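You operate a simulated robot arm through the tools that you are given. There is no shell and no other tool. Be economical: measure what you need, move in short steps, check, and stop when the job is done.

You run a simulated robot arm. Do the job below in one go: nothing can be reset, and whatever is moved stays where it is left.

TASK
Stand the file pack against the files in the letters box and pad the gap.
Fine: both thick pads go in; the thin pad stays where it is.

The check looks at the end state, three seconds after you hand in, the way a careful person would. Anything else that was tipped, shoved, dropped, spilled or broken makes it a failure.

THE ROBOT
A 7-joint arm with a two-finger parallel gripper, fixed in place. Base frame: the origin is at the foot of the arm, x ahead of it, y to its left, z up; the work surface is at about z = 0.74. Readings come in m, degrees, newtons and seconds.
With the tool pointing down near the work surface it reaches from about 0.1 to 0.66 m from the base axis. Its first joint turns from -66.0 to 66.0 degrees. Payload 1.57 kg.
The TCP is the grasp point between the finger pads, 0.03 m short of the fingertips. In the tool frame z runs along the fingers and y along their closing line. Largest opening 0.08 m; finger width 0.017, thickness 0.012; the body of the gripper, 0.04 by 0.082 m, starts 0.08 m behind the TCP.
Orientation is that of the tool frame in the base frame, as a unit quaternion [x, y, z, w]. With the fingers straight down and closing along the base's y, the tool's x points along the base's -x, its y along +y and its z along -z.

THE INTERFACE
- The arm moves only by the tool step_arm. Its argument "increments" is one flat list of numbers, 7 for each row, row after row: the shift along the base's x, y, z in units of 100 mm (1.0 is 100 mm), then the turn, a rotation vector about the base's x, y, z in units of 90 degrees (1.0 is 90 degrees), then the finger opening in m, from 0 to 0.08. In form: [dx, dy, dz, wx, wy, wz, claw, dx, dy, dz, wx, wy, wz, claw, ...]. A call has 1 to 10 rows; each row is the pose to reach, as a shift and turn from the pose commanded when the call began. A call with a number of a shift or a turn outside -1 to 1 is refused whole. Each row takes 0.2 s and may step no farther than 0.05 m and 8.6 degrees from the row before; otherwise, or with a gripper value out of range, the whole call is refused. Where a pose cannot be reached the arm comes as near as it can. A force on the tool above 40 N (or 10 N above the force at the start of the call, whichever is more), or a blocked arm, ends the call early, and 0.2 s more pass. The fingers move at their own pace (about 0.072 m/s each) and stop on an object; they squeeze with about 27 N. The grip force told is the motor's: it shows also when the fingers shut on nothing. Time passes only in rows, and 0.2 s behind the last, so rows that repeat a pose let the fingers close. It gives the time, the measured TCP pose, the force on the tool (base axes), the opening and the grip force at its end, in the units of the frame above (readings bear some noise), with the torque about the TCP (base axes, N m) and any sound that the robot's microphone picked up.
- Cameras (640 x 400 px; columns grow to the right, rows downward): "scene" is fixed at [0.0598, 0.4292, 1.4299]; the picture's right is [-0.73, -0.68, 0.00], its down [-0.40, 0.42, -0.82] and it looks along [0.56, -0.59, -0.58] (base axes); focal length 224 px, centre (320, 200). "wrist" rides on the gripper at [0.072, -0.007, -0.122] in the tool frame; the picture's right is [0.09, 1.00, 0.00], its down [-0.84, 0.08, -0.54] and it looks along [-0.54, 0.05, 0.84] (tool axes); focal length 238 px, centre (320, 200). There is no depth. A picture from a camera that has moved, and an enlarged one, comes with that camera's place and axes in the base frame and with its lens. The place of the scene camera against the robot may be out by one fixed shift of up to 0.012 m in any direction.
- snapshot(camera): a new picture of that camera. No time passes.
- enlarge(camera, box): a new picture of the part [left, top, right, bottom] of that camera's present view, enlarged. No time passes.
- sign_off(): hands the job in; it is judged then, once.

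Work in short steps. Places have to be worked out from the pictures, the camera data and where the tool is seen: move nearer, look again, correct. Check each grasp and each placing, and mend what went wrong. You have 120 turns and 84 pictures in all, those below and enlarged ones among them. Open the gripper and draw the arm clear of the work before you hand the job in, unless the task says otherwise; then end with one line.

The tools are called as name(argument=value, ...) on one line, values as JSON. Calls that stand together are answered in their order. step_arm: Moves the arm, as the interface text tells. Its arguments: {"type":"object","properties":{"increments":{"type":"array"}},"required":["increments"]} The other tools are called the same way: snapshot (camera) takes a picture; enlarge (camera, box) takes an enlarged picture of a part of a camera's view; sign_off () hands the job in.

At the start:

```text
time_s: 0.0
eef_pos: [0.3822, -0.0681, 1.2343]
ee_rot: [0.0, 1.0, 0.0, 0.0]
ft_force: [1.0, 0.0, 0.1]
ft_torque: [0.01, -0.04, -0.02]
gripper_width: 0.0802
finger_force: 0.2
```

scene: 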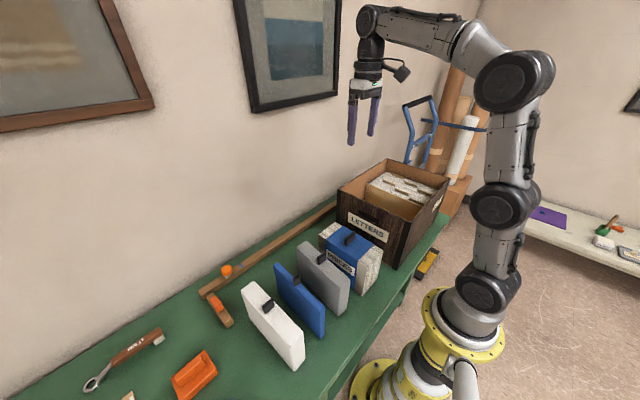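
wrist: 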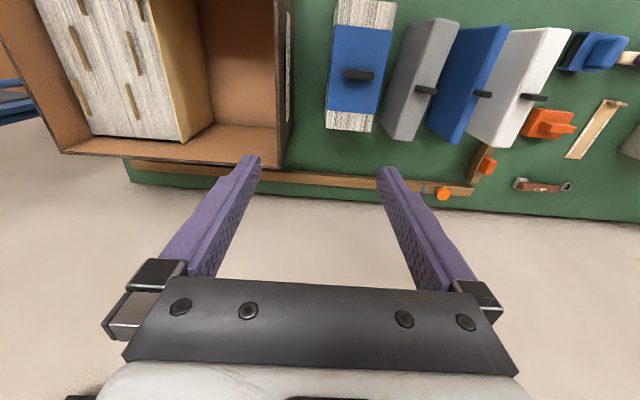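

I start by looking closer at the items and the box from both cameras.

enlarge(camera="scene", box=[220, 140, 460, 380])

enlarge(camera="wrist", box=[0, 0, 640, 240])

```text
1.67 times, centred on (340, 260) of scene
camera zoom: at [0.0598, 0.4292, 1.4299], right [-0.73, -0.68, 0.0], down [-0.4, 0.42, -0.82], along [0.56, -0.59, -0.58], focal length 373 px, centre (287, 100)
```

zoom: 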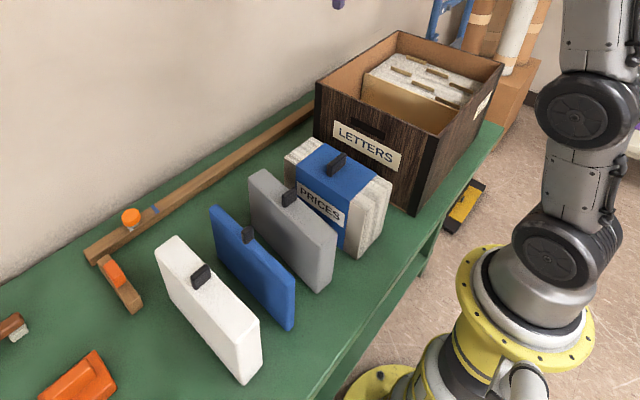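

```text
1.00 times, centred on (320, 120) of wrist (not enlarged: the box is as wide or as high as the picture)
camera zoom: at [0.3097, -0.0755, 1.3571], right [-0.09, 1.0, 0.0], down [0.84, 0.08, 0.54], along [0.54, 0.05, -0.84], focal length 238 px, centre (320, 280)
```

zoom: 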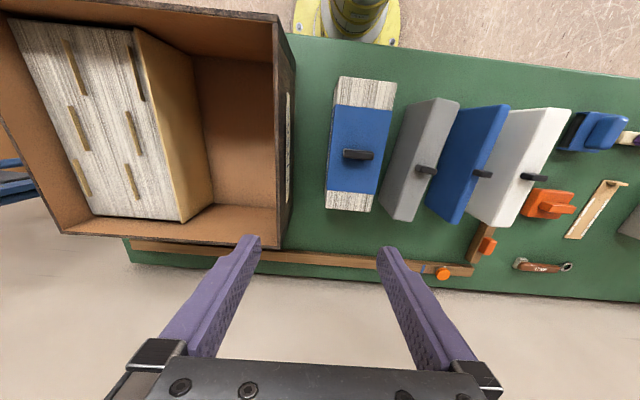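

The pads and pack carry tabs running along y, so I need the fingers to close along x. I turn the tool -90° about z, high up, while shifting toward +y for a better view.

step_arm(increments=[0, 0.2, 0, 0, 0, -0.09, 0.08, 0, 0.4, 0, 0, 0, -0.18, 0.08, 0, 0.6, 0, 0, 0, -0.27, 0.08, 0, 0.8, 0, 0, 0, -0.36, 0.08, 0, 1.0, 0, 0, 0, -0.45, 0.08, 0, 1.0, 0, 0, 0, -0.54, 0.08, 0, 1.0, 0, 0, 0, -0.63, 0.08, 0, 1.0, 0, 0, 0, -0.72, 0.08, 0, 1.0, 0, 0, 0, -0.81, 0.08, 0, 1.0, 0, 0, 0, -0.9, 0.08])

step_arm(increments=[0, 0.2, 0, 0, 0, -0.05, 0.08, 0, 0.4, 0, 0, 0, -0.1, 0.08, 0, 0.6, 0, 0, 0, -0.1, 0.08, 0, 0.8, 0, 0, 0, -0.1, 0.08, 0, 1.0, 0, 0, 0, -0.1, 0.08, 0, 1.0, 0, 0, 0, -0.1, 0.08])

snapshot(camera="wrist")

```text
time_s: 2.2
eef_pos: [0.3831, 0.0316, 1.2336]
ee_rot: [0.65, 0.76, 0.0, 0.0]
ft_force: [0.1, 0.0, 0.1]
ft_torque: [-0.03, 0.02, -0.02]
gripper_width: 0.0799
finger_force: 0.1
```

```text
time_s: 3.6
eef_pos: [0.3823, 0.133, 1.236]
ee_rot: [0.707, 0.707, 0.0, 0.0]
ft_force: [0.6, -0.4, 0.4]
ft_torque: [0.01, -0.01, -0.01]
gripper_width: 0.0799
finger_force: 0.1
```

```text
79 pictures are left
camera wrist: at [0.3749, 0.2037, 1.3588], right [1.0, 0.09, 0.0], down [0.08, -0.84, 0.54], along [0.05, -0.54, -0.84], focal length 238 px, centre (320, 200)
```

wrist: 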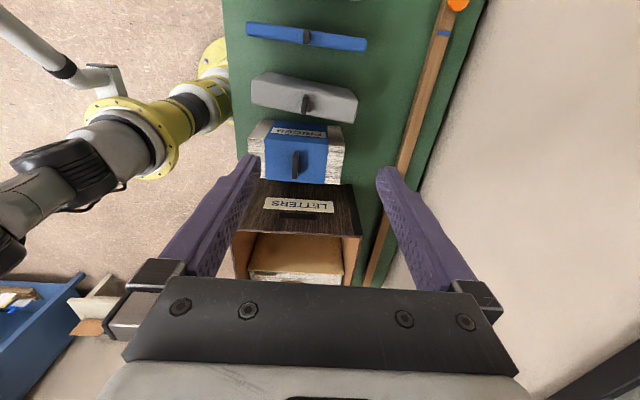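

Fingers now close along x. The pack's tab appears near (0.342, 0.0, 0.91), the gray tab near (0.357, 0.116) and the blue near (0.351, 0.216). Next I look at the box from a better place, which means moving toward -y.

step_arm(increments=[0, -0.4, 0, 0, 0, 0, 0.08, 0, -0.8, 0, 0, 0, 0, 0.08, 0, -1.0, 0, 0, 0, 0, 0.08, 0, -1.0, 0, 0, 0, 0, 0.08])

step_arm(increments=[0, -0.4, 0, 0, 0, 0, 0.08, 0, -0.8, 0, 0, 0, 0, 0.08, 0, -1.0, 0, 0, 0, 0, 0.08, 0, -1.0, 0, 0, 0, 0, 0.08])

snapshot(camera="wrist")

```text
time_s: 4.6
eef_pos: [0.382, 0.031, 1.2352]
ee_rot: [0.707, 0.707, 0.0, 0.0]
ft_force: [0.3, -0.1, 0.0]
ft_torque: [-0.01, 0.02, 0.01]
gripper_width: 0.0798
finger_force: 0.0
```

```text
time_s: 5.6
eef_pos: [0.3828, -0.0702, 1.2333]
ee_rot: [0.707, 0.707, 0.001, 0.0]
ft_force: [-0.5, 0.6, 0.5]
ft_torque: [0.01, 0.01, -0.04]
gripper_width: 0.0799
finger_force: 0.0
```

```text
78 pictures are left
camera wrist: at [0.3754, 0.0013, 1.3562], right [1.0, 0.09, 0.0], down [0.08, -0.84, 0.54], along [0.05, -0.54, -0.84], focal length 238 px, centre (320, 200)
```

wrist: 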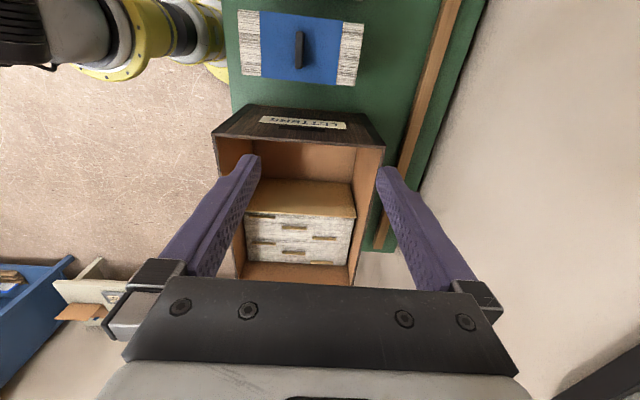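

enlarge(camera="wrist", box=[200, 0, 400, 290])

enlarge(camera="scene", box=[310, 140, 470, 280])

```text
1.38 times, centred on (300, 145) of wrist
camera zoom: at [0.3754, 0.0013, 1.3562], right [1.0, 0.09, 0.0], down [0.08, -0.84, 0.54], along [0.05, -0.54, -0.84], focal length 329 px, centre (348, 276)
```

zoom: 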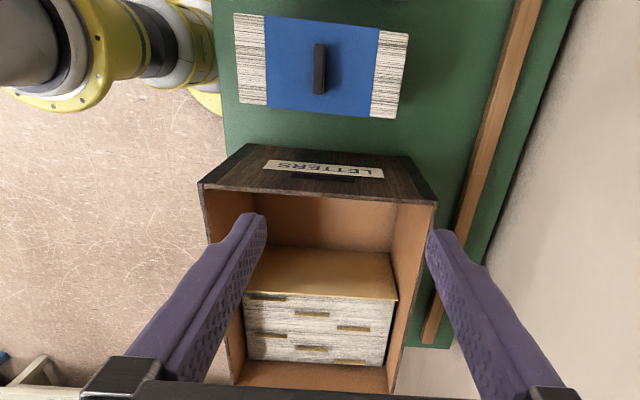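

```text
2.86 times, centred on (390, 210) of scene
camera zoom: at [0.0598, 0.4292, 1.4299], right [-0.73, -0.68, 0.0], down [-0.4, 0.42, -0.82], along [0.56, -0.59, -0.58], focal length 640 px, centre (120, 171)
```

zoom: 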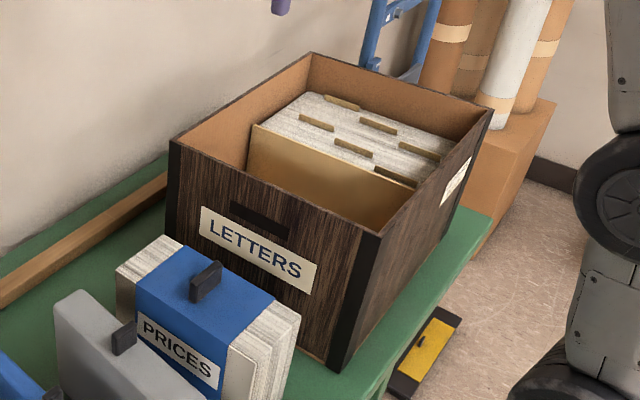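

Box: outer x≈0.206–0.495, front face y≈-0.131, rim z≈0.968; the manila face sits at y≈-0.327, so the gap is ≈0.19. Pack: about 0.20 × 0.09, tab near (0.343, -0.006). I go over the tab and down.

step_arm(increments=[-0.2, 0.32, -0.1, 0, 0, 0, 0.08, -0.4, 0.64, -0.3, 0, 0, 0, 0.08, -0.4, 0.64, -0.65, 0, 0, 0, 0.08, -0.4, 0.64, -1.0, 0, 0, 0, 0.06])

step_arm(increments=[0, 0, -0.4, 0, 0, 0, 0.05, 0, 0, -0.8, 0, 0, 0, 0.05, 0, 0, -1.0, 0, 0, 0, 0.05, 0, 0, -1.0, 0, 0, 0, 0.05])

snapshot(camera="wrist")

snapshot(camera="scene")

```text
time_s: 6.6
eef_pos: [0.3428, -0.0056, 1.1339]
ee_rot: [0.707, 0.707, 0.0, 0.0]
ft_force: [-0.5, 0.5, 0.0]
ft_torque: [0.01, 0.01, 0.02]
gripper_width: 0.0601
finger_force: 0.1
```

```text
time_s: 7.6
eef_pos: [0.3421, -0.0055, 1.033]
ee_rot: [0.707, 0.707, -0.001, 0.0]
ft_force: [-0.4, -0.1, 0.0]
ft_torque: [-0.04, 0.01, 0.03]
gripper_width: 0.05
finger_force: 0.1
```

```text
75 pictures are left
camera wrist: at [0.3351, 0.0669, 1.1563], right [1.0, 0.09, 0.0], down [0.08, -0.84, 0.54], along [0.05, -0.54, -0.84], focal length 238 px, centre (320, 200)
```

wrist: 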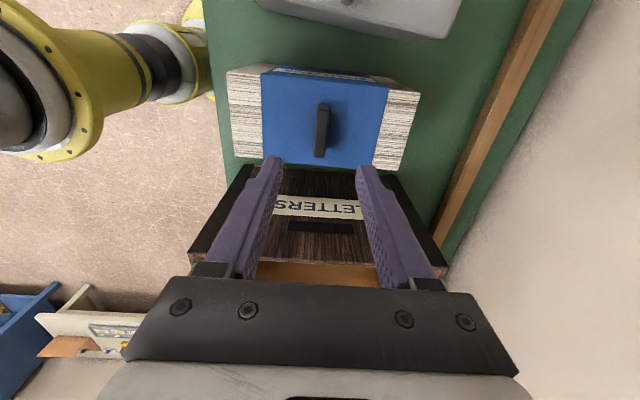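

```text
74 pictures are left
```

scene: 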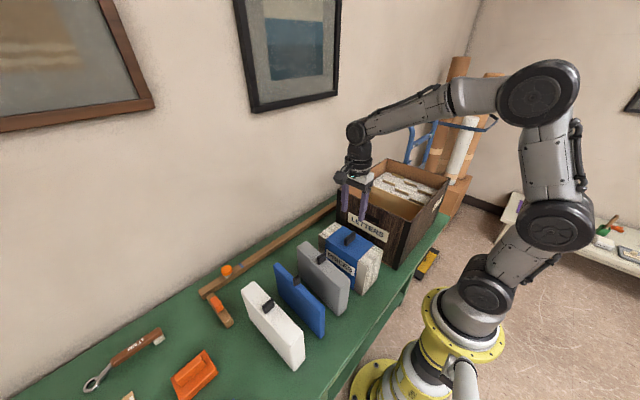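

enlarge(camera="wrist", box=[220, 50, 430, 180])

enlarge(camera="scene", box=[300, 200, 400, 300])

```text
3.05 times, centred on (325, 115) of wrist
camera zoom: at [0.3351, 0.0669, 1.1563], right [1.0, 0.09, 0.0], down [0.08, -0.84, 0.54], along [0.05, -0.54, -0.84], focal length 726 px, centre (305, 459)
```

zoom: 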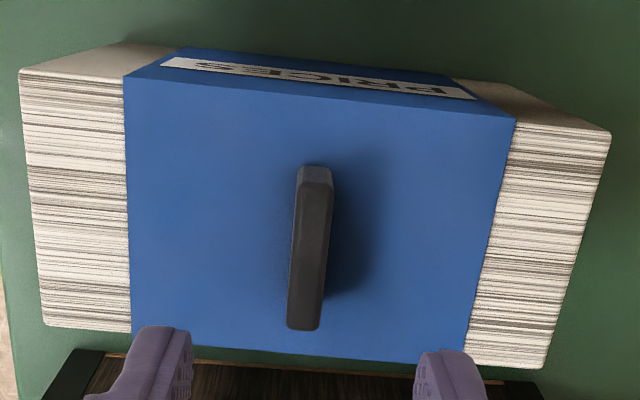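

```text
4.00 times, centred on (350, 250) of scene
camera zoom: at [0.0598, 0.4292, 1.4299], right [-0.73, -0.68, 0.0], down [-0.4, 0.42, -0.82], along [0.56, -0.59, -0.58], focal length 896 px, centre (200, 0)
```

zoom: 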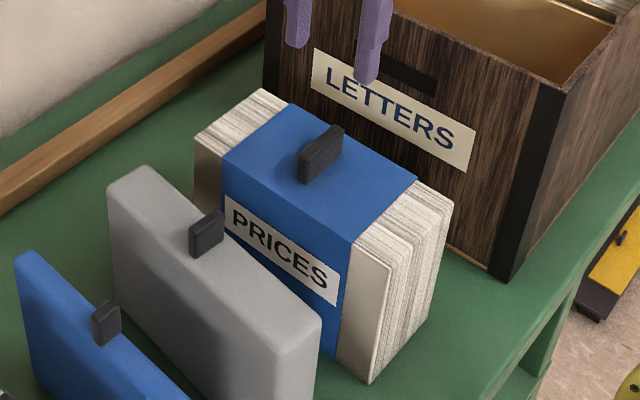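

Two-view triangulation puts the tab top at z≈0.92, its base at ≈0.894, y from -0.032 to 0.018, x≈0.344. I descend so the fingertips end just above the pack top (TCP 0.931), then check the view before closing.

step_arm(increments=[0.015, 0, -0.3, 0, 0, 0, 0.05, 0.015, 0, -0.6, 0, 0, 0, 0.05, 0.015, 0, -0.85, 0, 0, 0, 0.05, 0.015, 0, -1.0, 0, 0, 0, 0.05, 0.015, 0, -1.0, 0, 0, 0, 0.05])

enlarge(camera="wrist", box=[220, 50, 430, 220])

enlarge(camera="scene", box=[300, 200, 400, 300])

```text
time_s: 8.8
eef_pos: [0.3444, -0.0034, 0.9338]
ee_rot: [0.707, 0.708, 0.0, 0.0]
ft_force: [0.6, -0.6, 0.1]
ft_torque: [-0.01, 0.02, -0.04]
gripper_width: 0.0497
finger_force: 0.0
```

```text
2.35 times, centred on (325, 135) of wrist
camera zoom: at [0.3366, 0.0675, 1.0574], right [1.0, 0.09, 0.0], down [0.08, -0.84, 0.54], along [0.05, -0.54, -0.84], focal length 561 px, centre (308, 353)
```

zoom: 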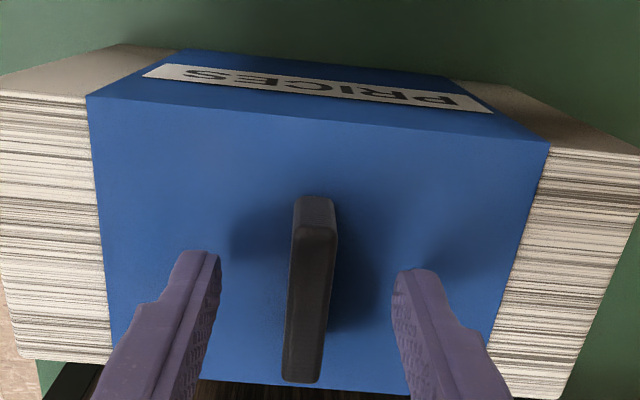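

```text
4.00 times, centred on (350, 250) of scene
camera zoom: at [0.0598, 0.4292, 1.4299], right [-0.73, -0.68, 0.0], down [-0.4, 0.42, -0.82], along [0.56, -0.59, -0.58], focal length 896 px, centre (200, 0)
```

zoom: 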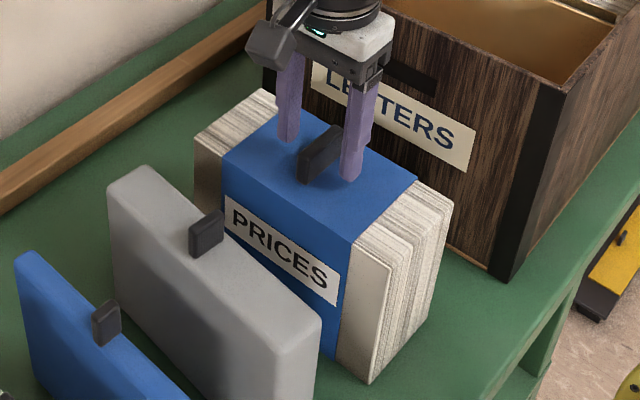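

The fingers straddle the tab and are well centred. I lower 3 mm, shift 3 mm to -y and close.

step_arm(increments=[0.005, -0.03, -0.03, 0, 0, 0, 0.05, 0.005, -0.03, -0.03, 0, 0, 0, 0.0, 0.005, -0.03, -0.03, 0, 0, 0, 0.0, 0.005, -0.03, -0.03, 0, 0, 0, 0.0])

step_arm(increments=[0, 0, 0.05, 0, 0, 0, 0.0, 0, 0, 0.15, 0, 0, 0, 0.0, 0, 0, 0.3, 0, 0, 0, 0.0, 0, 0, 0.3, 0, 0, 0, 0.0])

snapshot(camera="scene")

```text
time_s: 9.8
eef_pos: [0.3443, -0.0063, 0.9323]
ee_rot: [0.707, 0.707, 0.0, 0.001]
ft_force: [-1.2, -0.3, 1.1]
ft_torque: [-0.03, 0.05, -0.14]
gripper_width: 0.0115
finger_force: 26.9
```

```text
time_s: 10.8
eef_pos: [0.3448, -0.0064, 0.963]
ee_rot: [0.707, 0.707, 0.001, 0.0]
ft_force: [0.0, 0.1, -3.6]
ft_torque: [0.04, 0.03, -0.03]
gripper_width: 0.0116
finger_force: 26.8
```

```text
69 pictures are left
```

scene: 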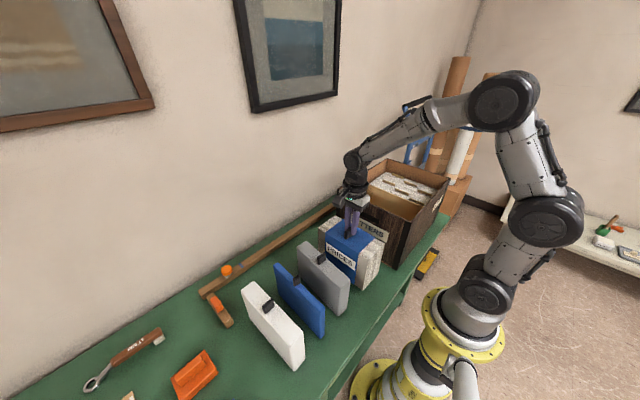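

The pack is lifted (≈3.6 N). I raise it until its bottom clears the rim (TCP ≈1.21).

step_arm(increments=[0, 0, 0.3, 0, 0, 0, 0.0, 0, 0, 0.6, 0, 0, 0, 0.0, 0, 0, 0.9, 0, 0, 0, 0.0, 0, 0, 1.0, 0, 0, 0, 0.0])

step_arm(increments=[0, 0, 0.3, 0, 0, 0, 0.0, 0, 0, 0.6, 0, 0, 0, 0.0, 0, 0, 0.9, 0, 0, 0, 0.0, 0, 0, 1.0, 0, 0, 0, 0.0])

step_arm(increments=[0, 0, 0.2, 0, 0, 0, 0.0, 0, 0, 0.45, 0, 0, 0, 0.0, 0, 0, 0.5, 0, 0, 0, 0.0, 0, 0, 0.5, 0, 0, 0, 0.0])

snapshot(camera="scene")

snapshot(camera="wrist")

```text
time_s: 11.8
eef_pos: [0.344, -0.0073, 1.0612]
ee_rot: [0.707, 0.707, 0.0, 0.0]
ft_force: [0.3, 0.4, -4.2]
ft_torque: [-0.03, -0.03, 0.01]
gripper_width: 0.0117
finger_force: 26.8
```

```text
time_s: 12.8
eef_pos: [0.3424, -0.0084, 1.1635]
ee_rot: [0.707, 0.707, -0.001, -0.001]
ft_force: [-0.5, -0.5, -4.2]
ft_torque: [-0.01, -0.01, -0.02]
gripper_width: 0.0117
finger_force: 26.7
```

```text
time_s: 13.8
eef_pos: [0.3439, -0.009, 1.2112]
ee_rot: [0.707, 0.707, 0.0, 0.0]
ft_force: [-0.2, -0.3, -4.1]
ft_torque: [0.01, -0.03, 0.03]
gripper_width: 0.0117
finger_force: 26.5
```

```text
68 pictures are left
```

scene: 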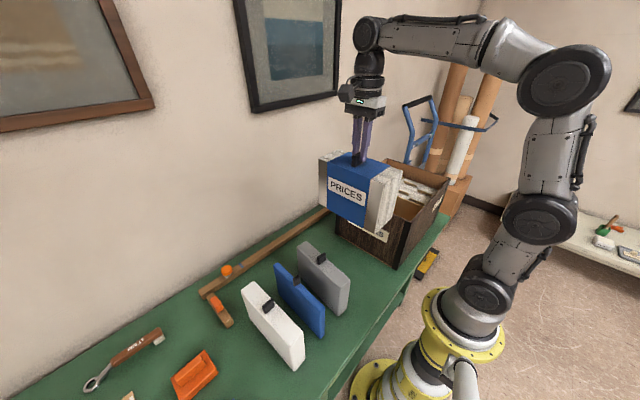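

```text
67 pictures are left
camera wrist: at [0.3364, 0.0633, 1.3341], right [1.0, 0.09, 0.0], down [0.08, -0.84, 0.54], along [0.05, -0.54, -0.84], focal length 238 px, centre (320, 200)
```

wrist: 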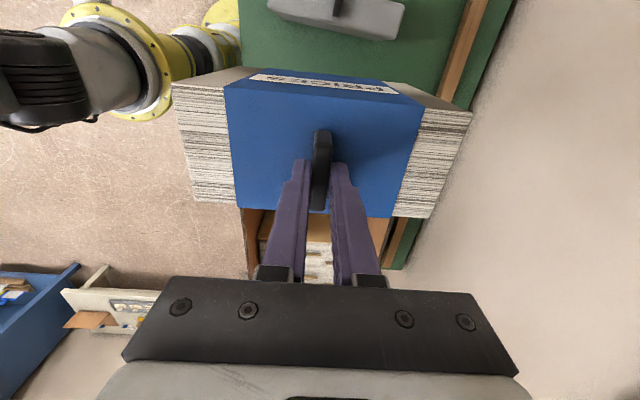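

The pack hangs level. I carry it over the gap to y≈-0.272 and x≈0.350.

step_arm(increments=[0.02, -0.35, 0, 0, 0, 0, 0.0, 0.04, -0.7, 0, 0, 0, 0, 0.0, 0.06, -1.0, 0, 0, 0, 0, 0.0])

step_arm(increments=[0, -0.35, 0, 0, 0, 0, 0.0, 0, -0.7, 0, 0, 0, 0, 0.0, 0, -1.0, 0, 0, 0, 0, 0.0])

step_arm(increments=[0, -0.3, 0, 0, 0, 0, 0.0, 0, -0.6, 0, 0, 0, 0, 0.0, 0, -0.63, 0, 0, 0, 0, 0.0, 0, -0.63, 0, 0, 0, 0, 0.0])

snapshot(camera="wrist")

enlarge(camera="scene", box=[310, 100, 470, 280])

```text
time_s: 14.6
eef_pos: [0.3493, -0.1071, 1.2113]
ee_rot: [0.707, 0.708, 0.001, 0.0]
ft_force: [0.1, 0.6, -4.9]
ft_torque: [0.02, 0.02, -0.01]
gripper_width: 0.0116
finger_force: 27.5
```

```text
time_s: 15.4
eef_pos: [0.3501, -0.2069, 1.2115]
ee_rot: [0.707, 0.707, 0.0, 0.0]
ft_force: [1.2, 0.2, -4.4]
ft_torque: [0.02, 0.01, 0.01]
gripper_width: 0.0115
finger_force: 27.3
```

```text
time_s: 16.4
eef_pos: [0.3508, -0.27, 1.2107]
ee_rot: [0.707, 0.707, 0.0, 0.0]
ft_force: [1.1, 0.0, -4.3]
ft_torque: [0.02, 0.0, 0.02]
gripper_width: 0.0117
finger_force: 26.9
```

```text
66 pictures are left
camera wrist: at [0.3437, -0.1987, 1.3338], right [1.0, 0.09, 0.0], down [0.08, -0.84, 0.54], along [0.05, -0.54, -0.84], focal length 238 px, centre (320, 200)
```

wrist: 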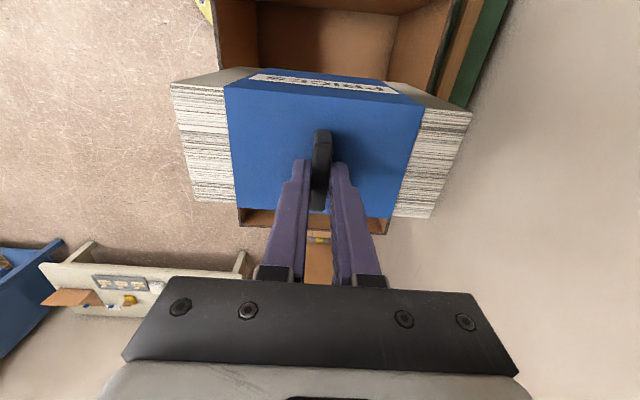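

```text
2.22 times, centred on (390, 190) of scene
camera zoom: at [0.0598, 0.4292, 1.4299], right [-0.73, -0.68, 0.0], down [-0.4, 0.42, -0.82], along [0.56, -0.59, -0.58], focal length 498 px, centre (164, 222)
```

zoom: 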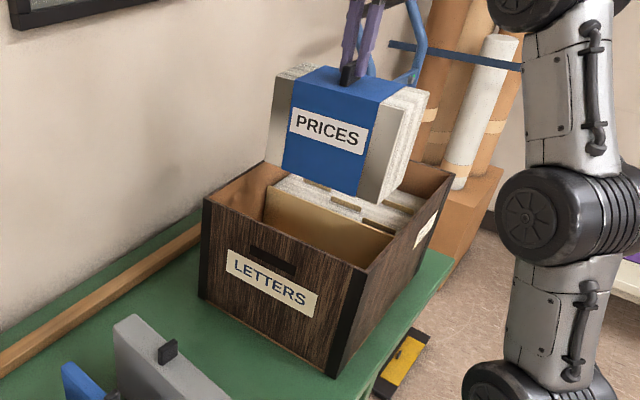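

About 12 mm of clearance remains to the manila face by my estimate. I descend so that the pack enters beside the files, then look.

step_arm(increments=[0, 0, -0.3, 0, 0, 0, 0.0, 0, 0, -0.6, 0, 0, 0, 0.0, 0, 0, -0.9, 0, 0, 0, 0.0, 0, 0, -0.9, 0, 0, 0, 0.0])

enlarge(camera="scene", box=[310, 120, 470, 280])

snapshot(camera="wrist")

```text
time_s: 17.4
eef_pos: [0.3511, -0.2696, 1.1193]
ee_rot: [0.707, 0.707, -0.001, -0.001]
ft_force: [-0.3, 0.0, -4.2]
ft_torque: [0.01, 0.0, 0.01]
gripper_width: 0.0116
finger_force: 27.7
```

```text
2.50 times, centred on (390, 200) of scene
camera zoom: at [0.0598, 0.4292, 1.4299], right [-0.73, -0.68, 0.0], down [-0.4, 0.42, -0.82], along [0.56, -0.59, -0.58], focal length 560 px, centre (145, 200)
```

zoom: 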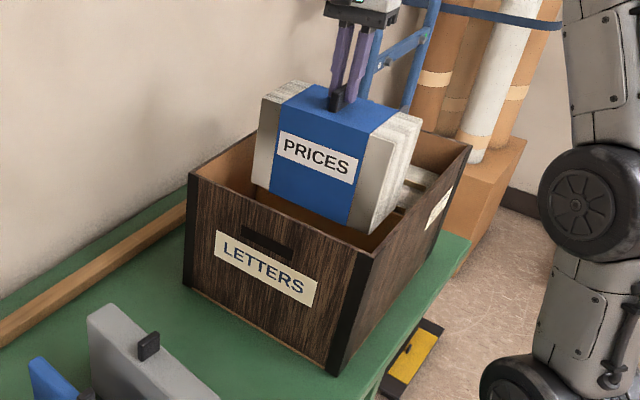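

```text
63 pictures are left
camera wrist: at [0.3433, -0.1985, 1.2421], right [1.0, 0.09, 0.0], down [0.08, -0.84, 0.54], along [0.05, -0.54, -0.84], focal length 238 px, centre (320, 200)
```

wrist: 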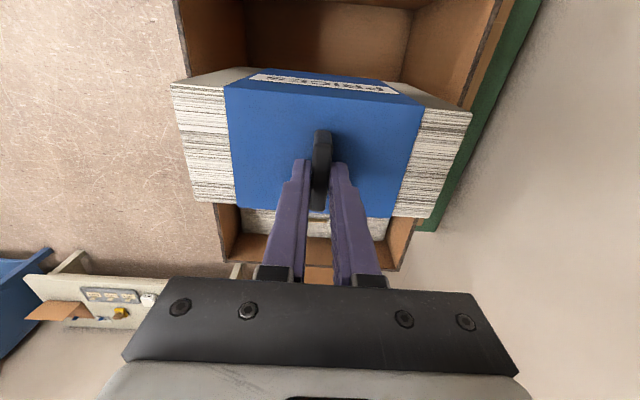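

Pack bottom ≈0.927, just above the file tops. I go down gently while watching the force.

step_arm(increments=[0, 0, -0.1, 0, 0, 0, 0.0, 0, 0, -0.2, 0, 0, 0, 0.0, 0, 0, -0.3, 0, 0, 0, 0.0, 0, 0, -0.4, 0, 0, 0, 0.0, 0, 0, -0.5, 0, 0, 0, 0.0, 0, 0, -0.5, 0, 0, 0, 0.0])

snapshot(camera="wrist")

enlarge(camera="scene", box=[310, 120, 470, 280])

```text
time_s: 18.8
eef_pos: [0.3504, -0.2706, 1.0705]
ee_rot: [0.707, 0.708, 0.0, 0.0]
ft_force: [-0.7, 0.1, -5.2]
ft_torque: [0.0, 0.02, 0.03]
gripper_width: 0.0117
finger_force: 27.2
```

```text
62 pictures are left
camera wrist: at [0.3427, -0.1994, 1.1929], right [1.0, 0.09, 0.0], down [0.08, -0.84, 0.54], along [0.05, -0.54, -0.84], focal length 238 px, centre (320, 200)
```

wrist: 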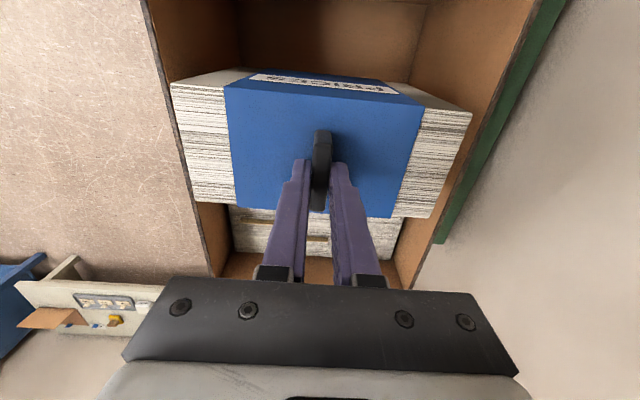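

```text
2.50 times, centred on (390, 200) of scene
camera zoom: at [0.0598, 0.4292, 1.4299], right [-0.73, -0.68, 0.0], down [-0.4, 0.42, -0.82], along [0.56, -0.59, -0.58], focal length 560 px, centre (145, 200)
```

zoom: 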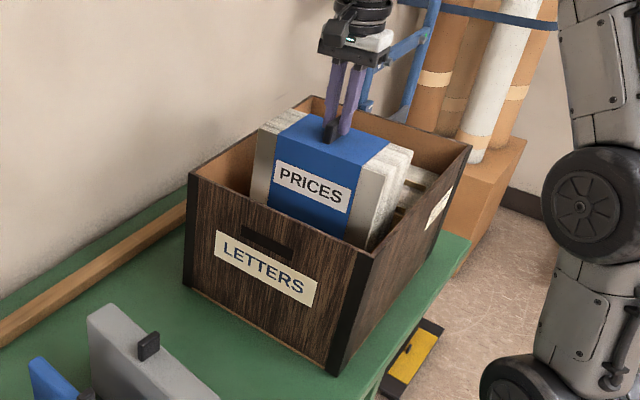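

It's beside the files with no contact. I continue down to a bottom height of ≈0.765.

step_arm(increments=[0, 0, -0.2, 0, 0, 0, 0.0, 0, 0, -0.4, 0, 0, 0, 0.0, 0, 0, -0.6, 0, 0, 0, 0.0, 0, 0, -0.8, 0, 0, 0, 0.0, 0, 0, -1.0, 0, 0, 0, 0.0, 0, 0, -1.0, 0, 0, 0, 0.0])

snapshot(camera="wrist")

enlarge(camera="scene", box=[310, 120, 470, 280])

```text
time_s: 20.2
eef_pos: [0.3492, -0.2694, 0.9695]
ee_rot: [0.707, 0.707, 0.0, 0.0]
ft_force: [-0.4, -0.5, -4.5]
ft_torque: [0.0, 0.0, 0.0]
gripper_width: 0.0116
finger_force: 26.8
```

```text
60 pictures are left
camera wrist: at [0.342, -0.1987, 1.093], right [1.0, 0.09, 0.0], down [0.08, -0.84, 0.54], along [0.05, -0.54, -0.84], focal length 238 px, centre (320, 200)
```

wrist: 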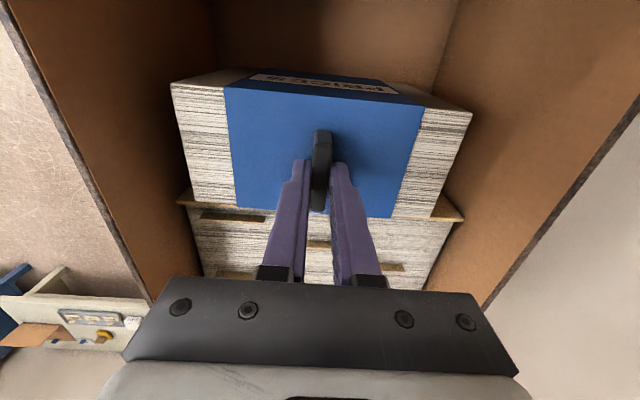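

```text
2.50 times, centred on (390, 200) of scene
camera zoom: at [0.0598, 0.4292, 1.4299], right [-0.73, -0.68, 0.0], down [-0.4, 0.42, -0.82], along [0.56, -0.59, -0.58], focal length 560 px, centre (145, 200)
```

zoom: 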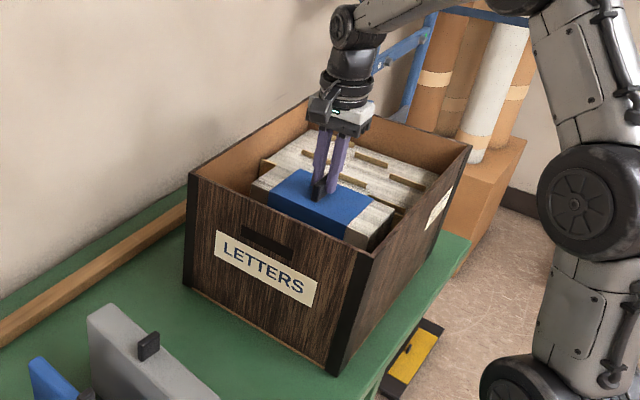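

Nearly at the floor. I lower until touchdown in small rows.

step_arm(increments=[0, 0, -0.08, 0, 0, 0, 0.0, 0, 0, -0.14, 0, 0, 0, 0.0, 0, 0, -0.18, 0, 0, 0, 0.0, 0, 0, -0.22, 0, 0, 0, 0.0, 0, 0, -0.22, 0, 0, 0, 0.0])

enlarge(camera="wrist", box=[160, 60, 480, 290])

```text
time_s: 21.4
eef_pos: [0.35, -0.2707, 0.9483]
ee_rot: [0.707, 0.707, 0.001, -0.001]
ft_force: [0.4, 1.0, -4.4]
ft_torque: [-0.05, 0.01, 0.0]
gripper_width: 0.0116
finger_force: 26.8
```

```text
1.74 times, centred on (320, 175) of wrist
camera zoom: at [0.3429, -0.1994, 1.0715], right [1.0, 0.09, 0.0], down [0.08, -0.84, 0.54], along [0.05, -0.54, -0.84], focal length 414 px, centre (320, 244)
```

zoom: 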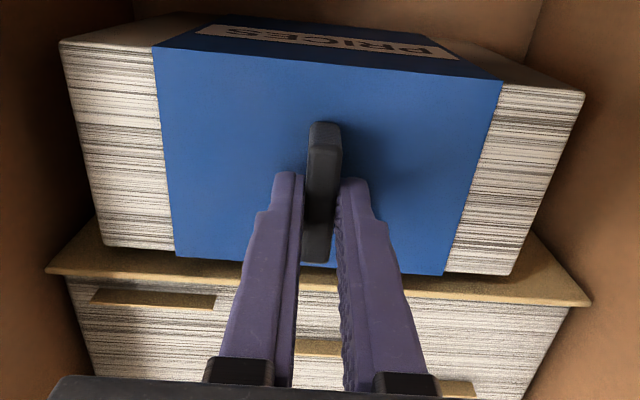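

About 13 mm of gap remains between the pack and the manila face. I lower 5 mm more, then move toward the files in small steps until light contact.

step_arm(increments=[0, 0, -0.03, 0, 0, 0, 0.0, 0, -0.04, -0.05, 0, 0, 0, 0.0, 0, -0.07, -0.05, 0, 0, 0, 0.0, 0, -0.09, -0.05, 0, 0, 0, 0.0, 0, -0.09, -0.05, 0, 0, 0, 0.0])

step_arm(increments=[0, -0.01, 0, 0, 0, 0, 0.0, 0, -0.02, 0, 0, 0, 0, 0.0, 0, -0.03, 0, 0, 0, 0, 0.0, 0, -0.03, 0, 0, 0, 0, 0.0])

enlarge(camera="wrist", box=[160, 60, 480, 290])

```text
time_s: 22.6
eef_pos: [0.3487, -0.2793, 0.9443]
ee_rot: [0.707, 0.707, 0.0, 0.0]
ft_force: [0.2, -0.8, -4.1]
ft_torque: [-0.02, -0.01, 0.0]
gripper_width: 0.0116
finger_force: 27.1
```

```text
time_s: 23.6
eef_pos: [0.3505, -0.2831, 0.9447]
ee_rot: [0.707, 0.707, 0.0, 0.0]
ft_force: [-0.4, 2.7, -4.5]
ft_torque: [0.05, -0.07, 0.22]
gripper_width: 0.0117
finger_force: 26.8
```

```text
1.74 times, centred on (320, 175) of wrist
camera zoom: at [0.3426, -0.2112, 1.067], right [1.0, 0.09, 0.0], down [0.08, -0.84, 0.54], along [0.05, -0.54, -0.84], focal length 414 px, centre (320, 244)
```

zoom: 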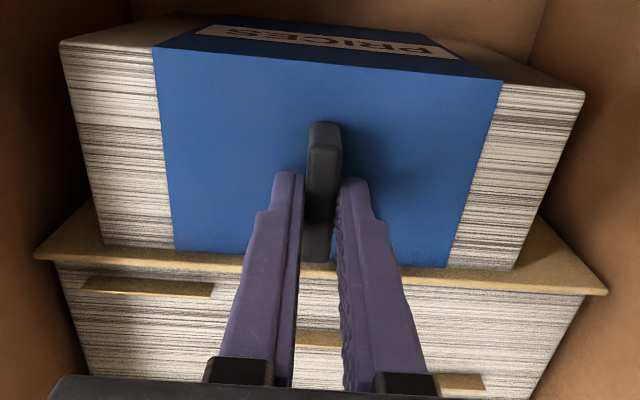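

There's contact with the files, slightly stronger at the +x end. I turn +0.7° to align the faces, lower to the floor and check.

step_arm(increments=[0, 0.01, 0, 0, 0, 0.008, 0.0, 0, -0.01, 0, 0, 0, 0.008, 0.0, 0, -0.01, -0.02, 0, 0, 0.008, 0.0, 0, -0.01, -0.04, 0, 0, 0.008, 0.0, 0, -0.01, -0.06, 0, 0, 0.008, 0.0, 0, -0.01, -0.06, 0, 0, 0.008, 0.0])

```text
time_s: 25.0
eef_pos: [0.3503, -0.2839, 0.937]
ee_rot: [0.703, 0.711, 0.0, 0.0]
ft_force: [-0.9, 0.8, -2.8]
ft_torque: [-0.01, -0.02, -0.02]
gripper_width: 0.0117
finger_force: 27.0
```

Downward load is shrinking, so the floor is being touched. I lower 1–2 mm more, then release.

step_arm(increments=[0, 0, -0.01, 0, 0, 0, 0.0, 0, 0, -0.015, 0, 0, 0, 0.0, 0, 0, -0.015, 0, 0, 0, 0.0])

```text
time_s: 25.8
eef_pos: [0.3495, -0.2831, 0.9379]
ee_rot: [0.703, 0.711, 0.0, 0.0]
ft_force: [-8.9, 2.6, 16.9]
ft_torque: [0.81, 0.27, -0.02]
gripper_width: 0.0115
finger_force: 27.1
```

Seated firmly (+17 N up). I relieve 1.5 mm, open, and rise.

step_arm(increments=[0, 0, 0.015, 0, 0, 0, 0.0, 0, 0, 0.015, 0, 0, 0, 0.0, 0, 0, 0.015, 0, 0, 0, 0.045, 0, 0, 0.015, 0, 0, 0, 0.045, 0, 0, 0.015, 0, 0, 0, 0.045])

step_arm(increments=[0, 0, 0.2, 0, 0, 0, 0.045, 0, 0, 0.5, 0, 0, 0, 0.045, 0, 0, 0.8, 0, 0, 0, 0.045, 0, 0, 1.0, 0, 0, 0, 0.045, 0, 0, 1.0, 0, 0, 0, 0.045])

step_arm(increments=[0, 0.2, 0.3, 0, 0, 0, 0.045, 0, 0.5, 0.6, 0, 0, 0, 0.045, 0, 0.8, 0.8, 0, 0, 0, 0.045, 0, 1.0, 1.0, 0, 0, 0, 0.045, 0, 1.0, 1.0, 0, 0, 0, 0.045])

snapshot(camera="wrist")

enlarge(camera="scene", box=[310, 120, 470, 280])

```text
time_s: 27.0
eef_pos: [0.3502, -0.2841, 0.9388]
ee_rot: [0.703, 0.711, 0.001, 0.0]
ft_force: [-0.2, -0.2, -1.1]
ft_torque: [-0.03, -0.02, 0.01]
gripper_width: 0.045
finger_force: 0.1
```

```text
time_s: 28.2
eef_pos: [0.3497, -0.2833, 1.0384]
ee_rot: [0.702, 0.712, 0.0, 0.001]
ft_force: [0.2, 0.3, 0.4]
ft_torque: [0.0, -0.02, 0.0]
gripper_width: 0.0452
finger_force: 0.0
```

```text
time_s: 29.4
eef_pos: [0.3497, -0.1836, 1.1366]
ee_rot: [0.702, 0.712, 0.0, 0.001]
ft_force: [0.0, 0.0, 0.7]
ft_torque: [0.01, 0.0, 0.01]
gripper_width: 0.0448
finger_force: 0.0
```

```text
56 pictures are left
camera wrist: at [0.3413, -0.1116, 1.2594], right [0.99, 0.1, 0.0], down [0.09, -0.84, 0.54], along [0.06, -0.54, -0.84], focal length 238 px, centre (320, 200)
```

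wrist: 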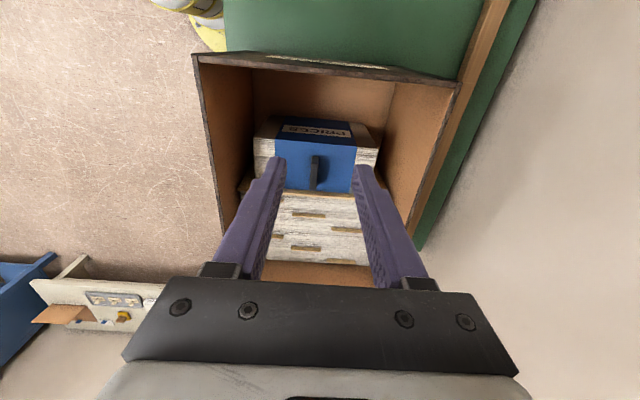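

```text
2.50 times, centred on (390, 200) of scene
camera zoom: at [0.0598, 0.4292, 1.4299], right [-0.73, -0.68, 0.0], down [-0.4, 0.42, -0.82], along [0.56, -0.59, -0.58], focal length 560 px, centre (145, 200)
```

zoom: 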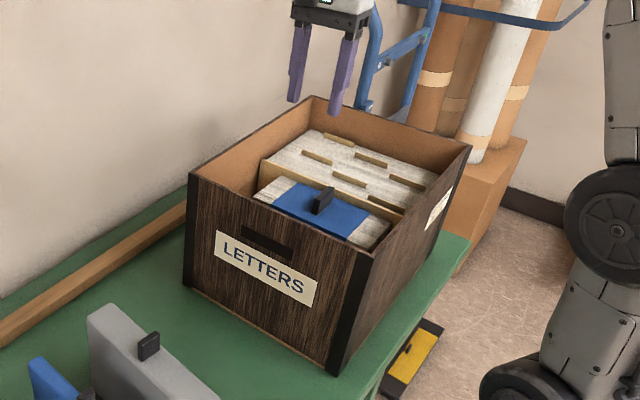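

The pack stands against the files and was released in contact. Next I move over the gray pad and inspect the pads.

step_arm(increments=[0, 0.4, 0, 0, 0, 0, 0.05, 0, 0.8, 0, 0, 0, 0, 0.05, 0, 1.0, 0, 0, 0, 0, 0.05])

step_arm(increments=[0, 0.4, 0, 0, 0, 0, 0.05, 0, 0.8, 0, 0, 0, 0, 0.05, 0, 1.0, 0, 0, 0, 0, 0.05])

step_arm(increments=[0, 0.4, 0, 0, 0, 0, 0.05, 0, 0.8, 0, 0, 0, 0, 0.05, 0, 1.0, 0, 0, 0, 0, 0.05, 0, 1.0, 0, 0, 0, 0, 0.05])

snapshot(camera="wrist")

```text
time_s: 30.2
eef_pos: [0.3512, -0.0846, 1.1373]
ee_rot: [0.703, 0.711, 0.0, 0.0]
ft_force: [-0.1, -0.4, -0.1]
ft_torque: [-0.01, 0.01, 0.04]
gripper_width: 0.0501
finger_force: 0.1
```

```text
time_s: 31.0
eef_pos: [0.3514, 0.0165, 1.1381]
ee_rot: [0.703, 0.711, 0.0, 0.0]
ft_force: [-0.6, -0.5, 0.1]
ft_torque: [-0.02, 0.0, 0.0]
gripper_width: 0.0501
finger_force: 0.0
```

```text
time_s: 32.0
eef_pos: [0.3494, 0.1167, 1.1394]
ee_rot: [0.703, 0.711, 0.001, -0.001]
ft_force: [-0.1, -0.6, -0.1]
ft_torque: [0.01, 0.02, -0.01]
gripper_width: 0.05
finger_force: 0.0
```

```text
54 pictures are left
camera wrist: at [0.3423, 0.1886, 1.2623], right [0.99, 0.1, 0.0], down [0.09, -0.84, 0.54], along [0.06, -0.54, -0.84], focal length 238 px, centre (320, 200)
```

wrist: 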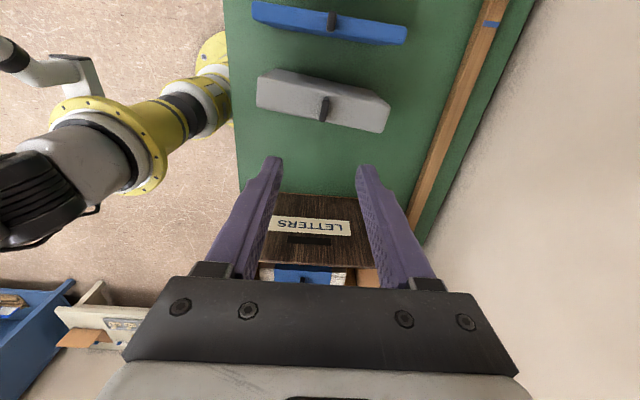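

The gray pad is yawed by several degrees. I descend a little over its tab (≈(0.357, 0.111)) and zoom.

step_arm(increments=[0.07, 0, -0.3, 0, 0, 0, 0.05, 0.07, -0.0, -0.6, 0, 0, 0, 0.05, 0.07, -0.0, -0.9, 0, 0, 0, 0.05, 0.07, 0, -1.0, 0, 0, 0, 0.05])

enlarge(camera="wrist", box=[200, 20, 470, 190])

enlarge(camera="scene", box=[220, 220, 380, 380])

```text
time_s: 33.0
eef_pos: [0.3584, 0.1163, 1.0379]
ee_rot: [0.703, 0.711, 0.0, 0.0]
ft_force: [0.3, 0.5, 0.3]
ft_torque: [0.01, 0.01, -0.02]
gripper_width: 0.05
finger_force: 0.0
```

```text
2.35 times, centred on (335, 105) of wrist
camera zoom: at [0.3498, 0.1877, 1.1609], right [0.99, 0.1, 0.0], down [0.09, -0.84, 0.54], along [0.06, -0.54, -0.84], focal length 561 px, centre (285, 424)
```

zoom: 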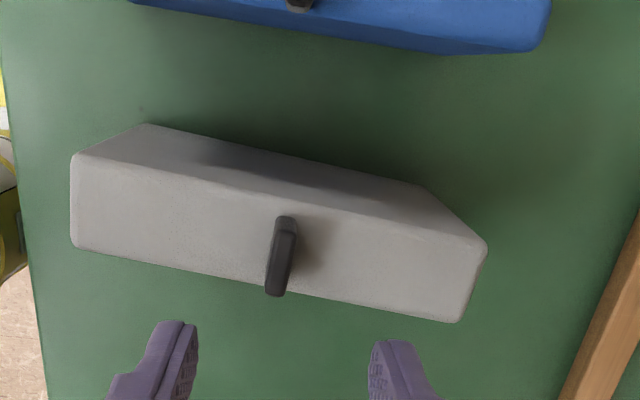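

```text
2.50 times, centred on (300, 300) of scene
camera zoom: at [0.0598, 0.4292, 1.4299], right [-0.73, -0.68, 0.0], down [-0.4, 0.42, -0.82], along [0.56, -0.59, -0.58], focal length 560 px, centre (370, -50)
```

zoom: 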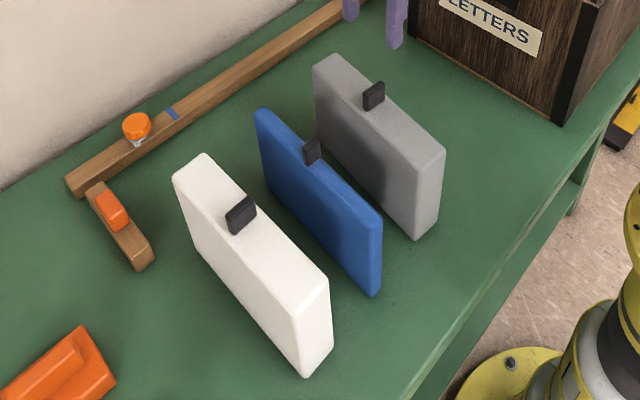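

Gray and white are clearly the thick pads; the blue is the thin one. Gray: top z≈0.885, thickness ≈0.042, yaw ≈-6°, tab at about (0.3565, 0.1135). I turn the tool to match and lower.

step_arm(increments=[-0.02, -0.025, -0.3, 0, 0, -0.04, 0.05, -0.02, -0.025, -0.6, 0, 0, -0.077, 0.05, -0.02, -0.025, -0.88, 0, 0, -0.077, 0.05, -0.02, -0.025, -0.88, 0, 0, -0.077, 0.05])

enlarge(camera="wrist", box=[200, 50, 440, 210])

enlarge(camera="scene", box=[260, 200, 380, 320])

```text
time_s: 34.0
eef_pos: [0.3543, 0.1138, 0.9514]
ee_rot: [0.745, 0.667, 0.0, 0.001]
ft_force: [-0.4, -0.5, 0.0]
ft_torque: [-0.01, -0.01, 0.02]
gripper_width: 0.05
finger_force: 0.0
```

```text
2.50 times, centred on (320, 130) of wrist
camera zoom: at [0.3554, 0.1863, 1.0749], right [1.0, -0.02, 0.0], down [-0.01, -0.84, 0.54], along [-0.01, -0.54, -0.84], focal length 596 px, centre (320, 375)
```

zoom: 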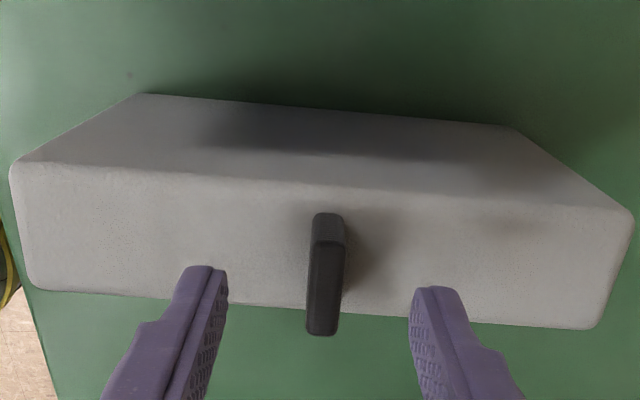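

```text
3.33 times, centred on (320, 260) of scene
camera zoom: at [0.0598, 0.4292, 1.4299], right [-0.73, -0.68, 0.0], down [-0.4, 0.42, -0.82], along [0.56, -0.59, -0.58], focal length 747 px, centre (320, 0)
```

zoom: 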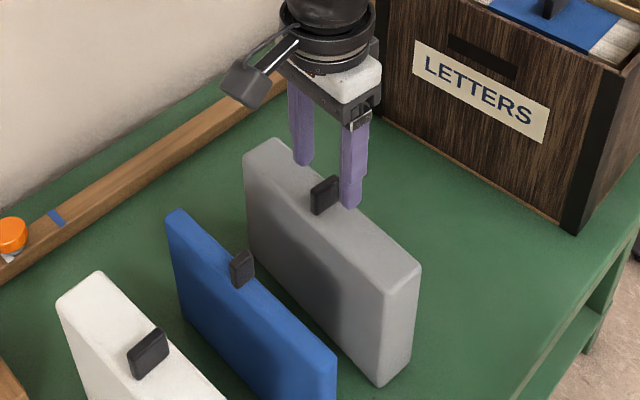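

The pad is aligned with the closing line and the tab is centred. I lower 30 mm (tips ~5 mm above the pad top) and close.

step_arm(increments=[0.01, 0, -0.15, 0, 0, 0, 0.05, 0.01, 0, -0.3, 0, 0, 0, 0.05, 0.01, 0, -0.3, 0, 0, 0, 0.05])

enlarge(camera="scene", box=[290, 220, 350, 280])

enlarge(camera="wrist", box=[240, 90, 400, 210])

```text
time_s: 34.8
eef_pos: [0.3548, 0.1145, 0.9203]
ee_rot: [0.744, 0.668, 0.0, 0.0]
ft_force: [0.1, -0.4, 0.5]
ft_torque: [-0.02, -0.02, 0.0]
gripper_width: 0.0501
finger_force: 0.1
```

```text
6.67 times, centred on (320, 250) of scene
camera zoom: at [0.0598, 0.4292, 1.4299], right [-0.73, -0.68, 0.0], down [-0.4, 0.42, -0.82], along [0.56, -0.59, -0.58], focal length 1494 px, centre (320, -133)
```

zoom: 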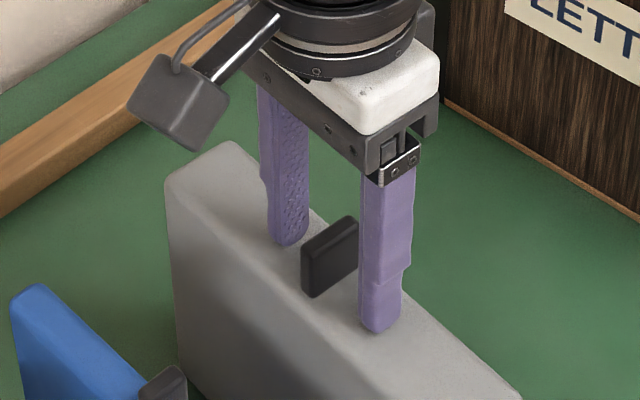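

```text
3.33 times, centred on (320, 150) of wrist
camera zoom: at [0.356, 0.1854, 1.0431], right [1.0, -0.02, 0.0], down [-0.01, -0.84, 0.54], along [-0.01, -0.54, -0.84], focal length 794 px, centre (320, 367)
```

zoom: 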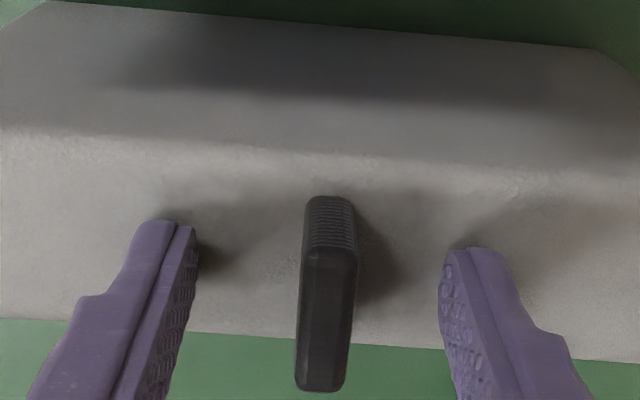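

Tips are just above the pad surface and centred, so I close and lift slightly.

step_arm(increments=[0.01, 0, 0, 0, 0, 0, 0.0, 0.01, 0, 0, 0, 0, 0, 0.0, 0.01, 0, 0, 0, 0, 0, 0.0])

step_arm(increments=[0, 0, 0.05, 0, 0, 0, 0.0, 0, 0, 0.2, 0, 0, 0, 0.0, 0, 0, 0.5, 0, 0, 0, 0.0, 0, 0, 0.8, 0, 0, 0, 0.0, 0, 0, 1.0, 0, 0, 0, 0.0])

snapshot(camera="scene")

```text
time_s: 35.6
eef_pos: [0.3556, 0.1131, 0.9219]
ee_rot: [0.745, 0.668, 0.0, -0.001]
ft_force: [-0.4, -0.6, -0.2]
ft_torque: [-0.01, -0.02, -0.03]
gripper_width: 0.009
finger_force: 27.2
```

```text
time_s: 36.8
eef_pos: [0.3566, 0.115, 1.0194]
ee_rot: [0.744, 0.668, 0.0, 0.001]
ft_force: [0.5, -0.1, -0.9]
ft_torque: [-0.03, 0.0, 0.01]
gripper_width: 0.0087
finger_force: 27.1
```

```text
47 pictures are left
```

scene: 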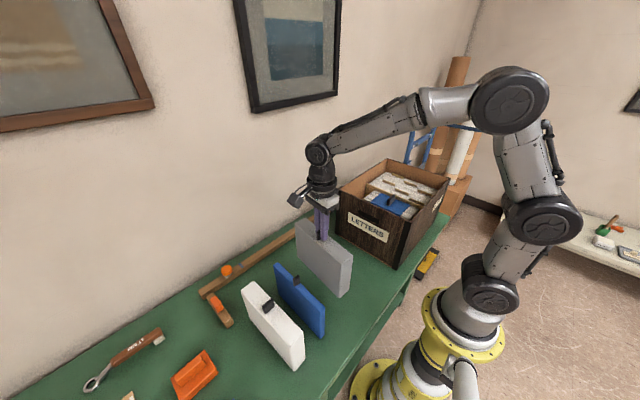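

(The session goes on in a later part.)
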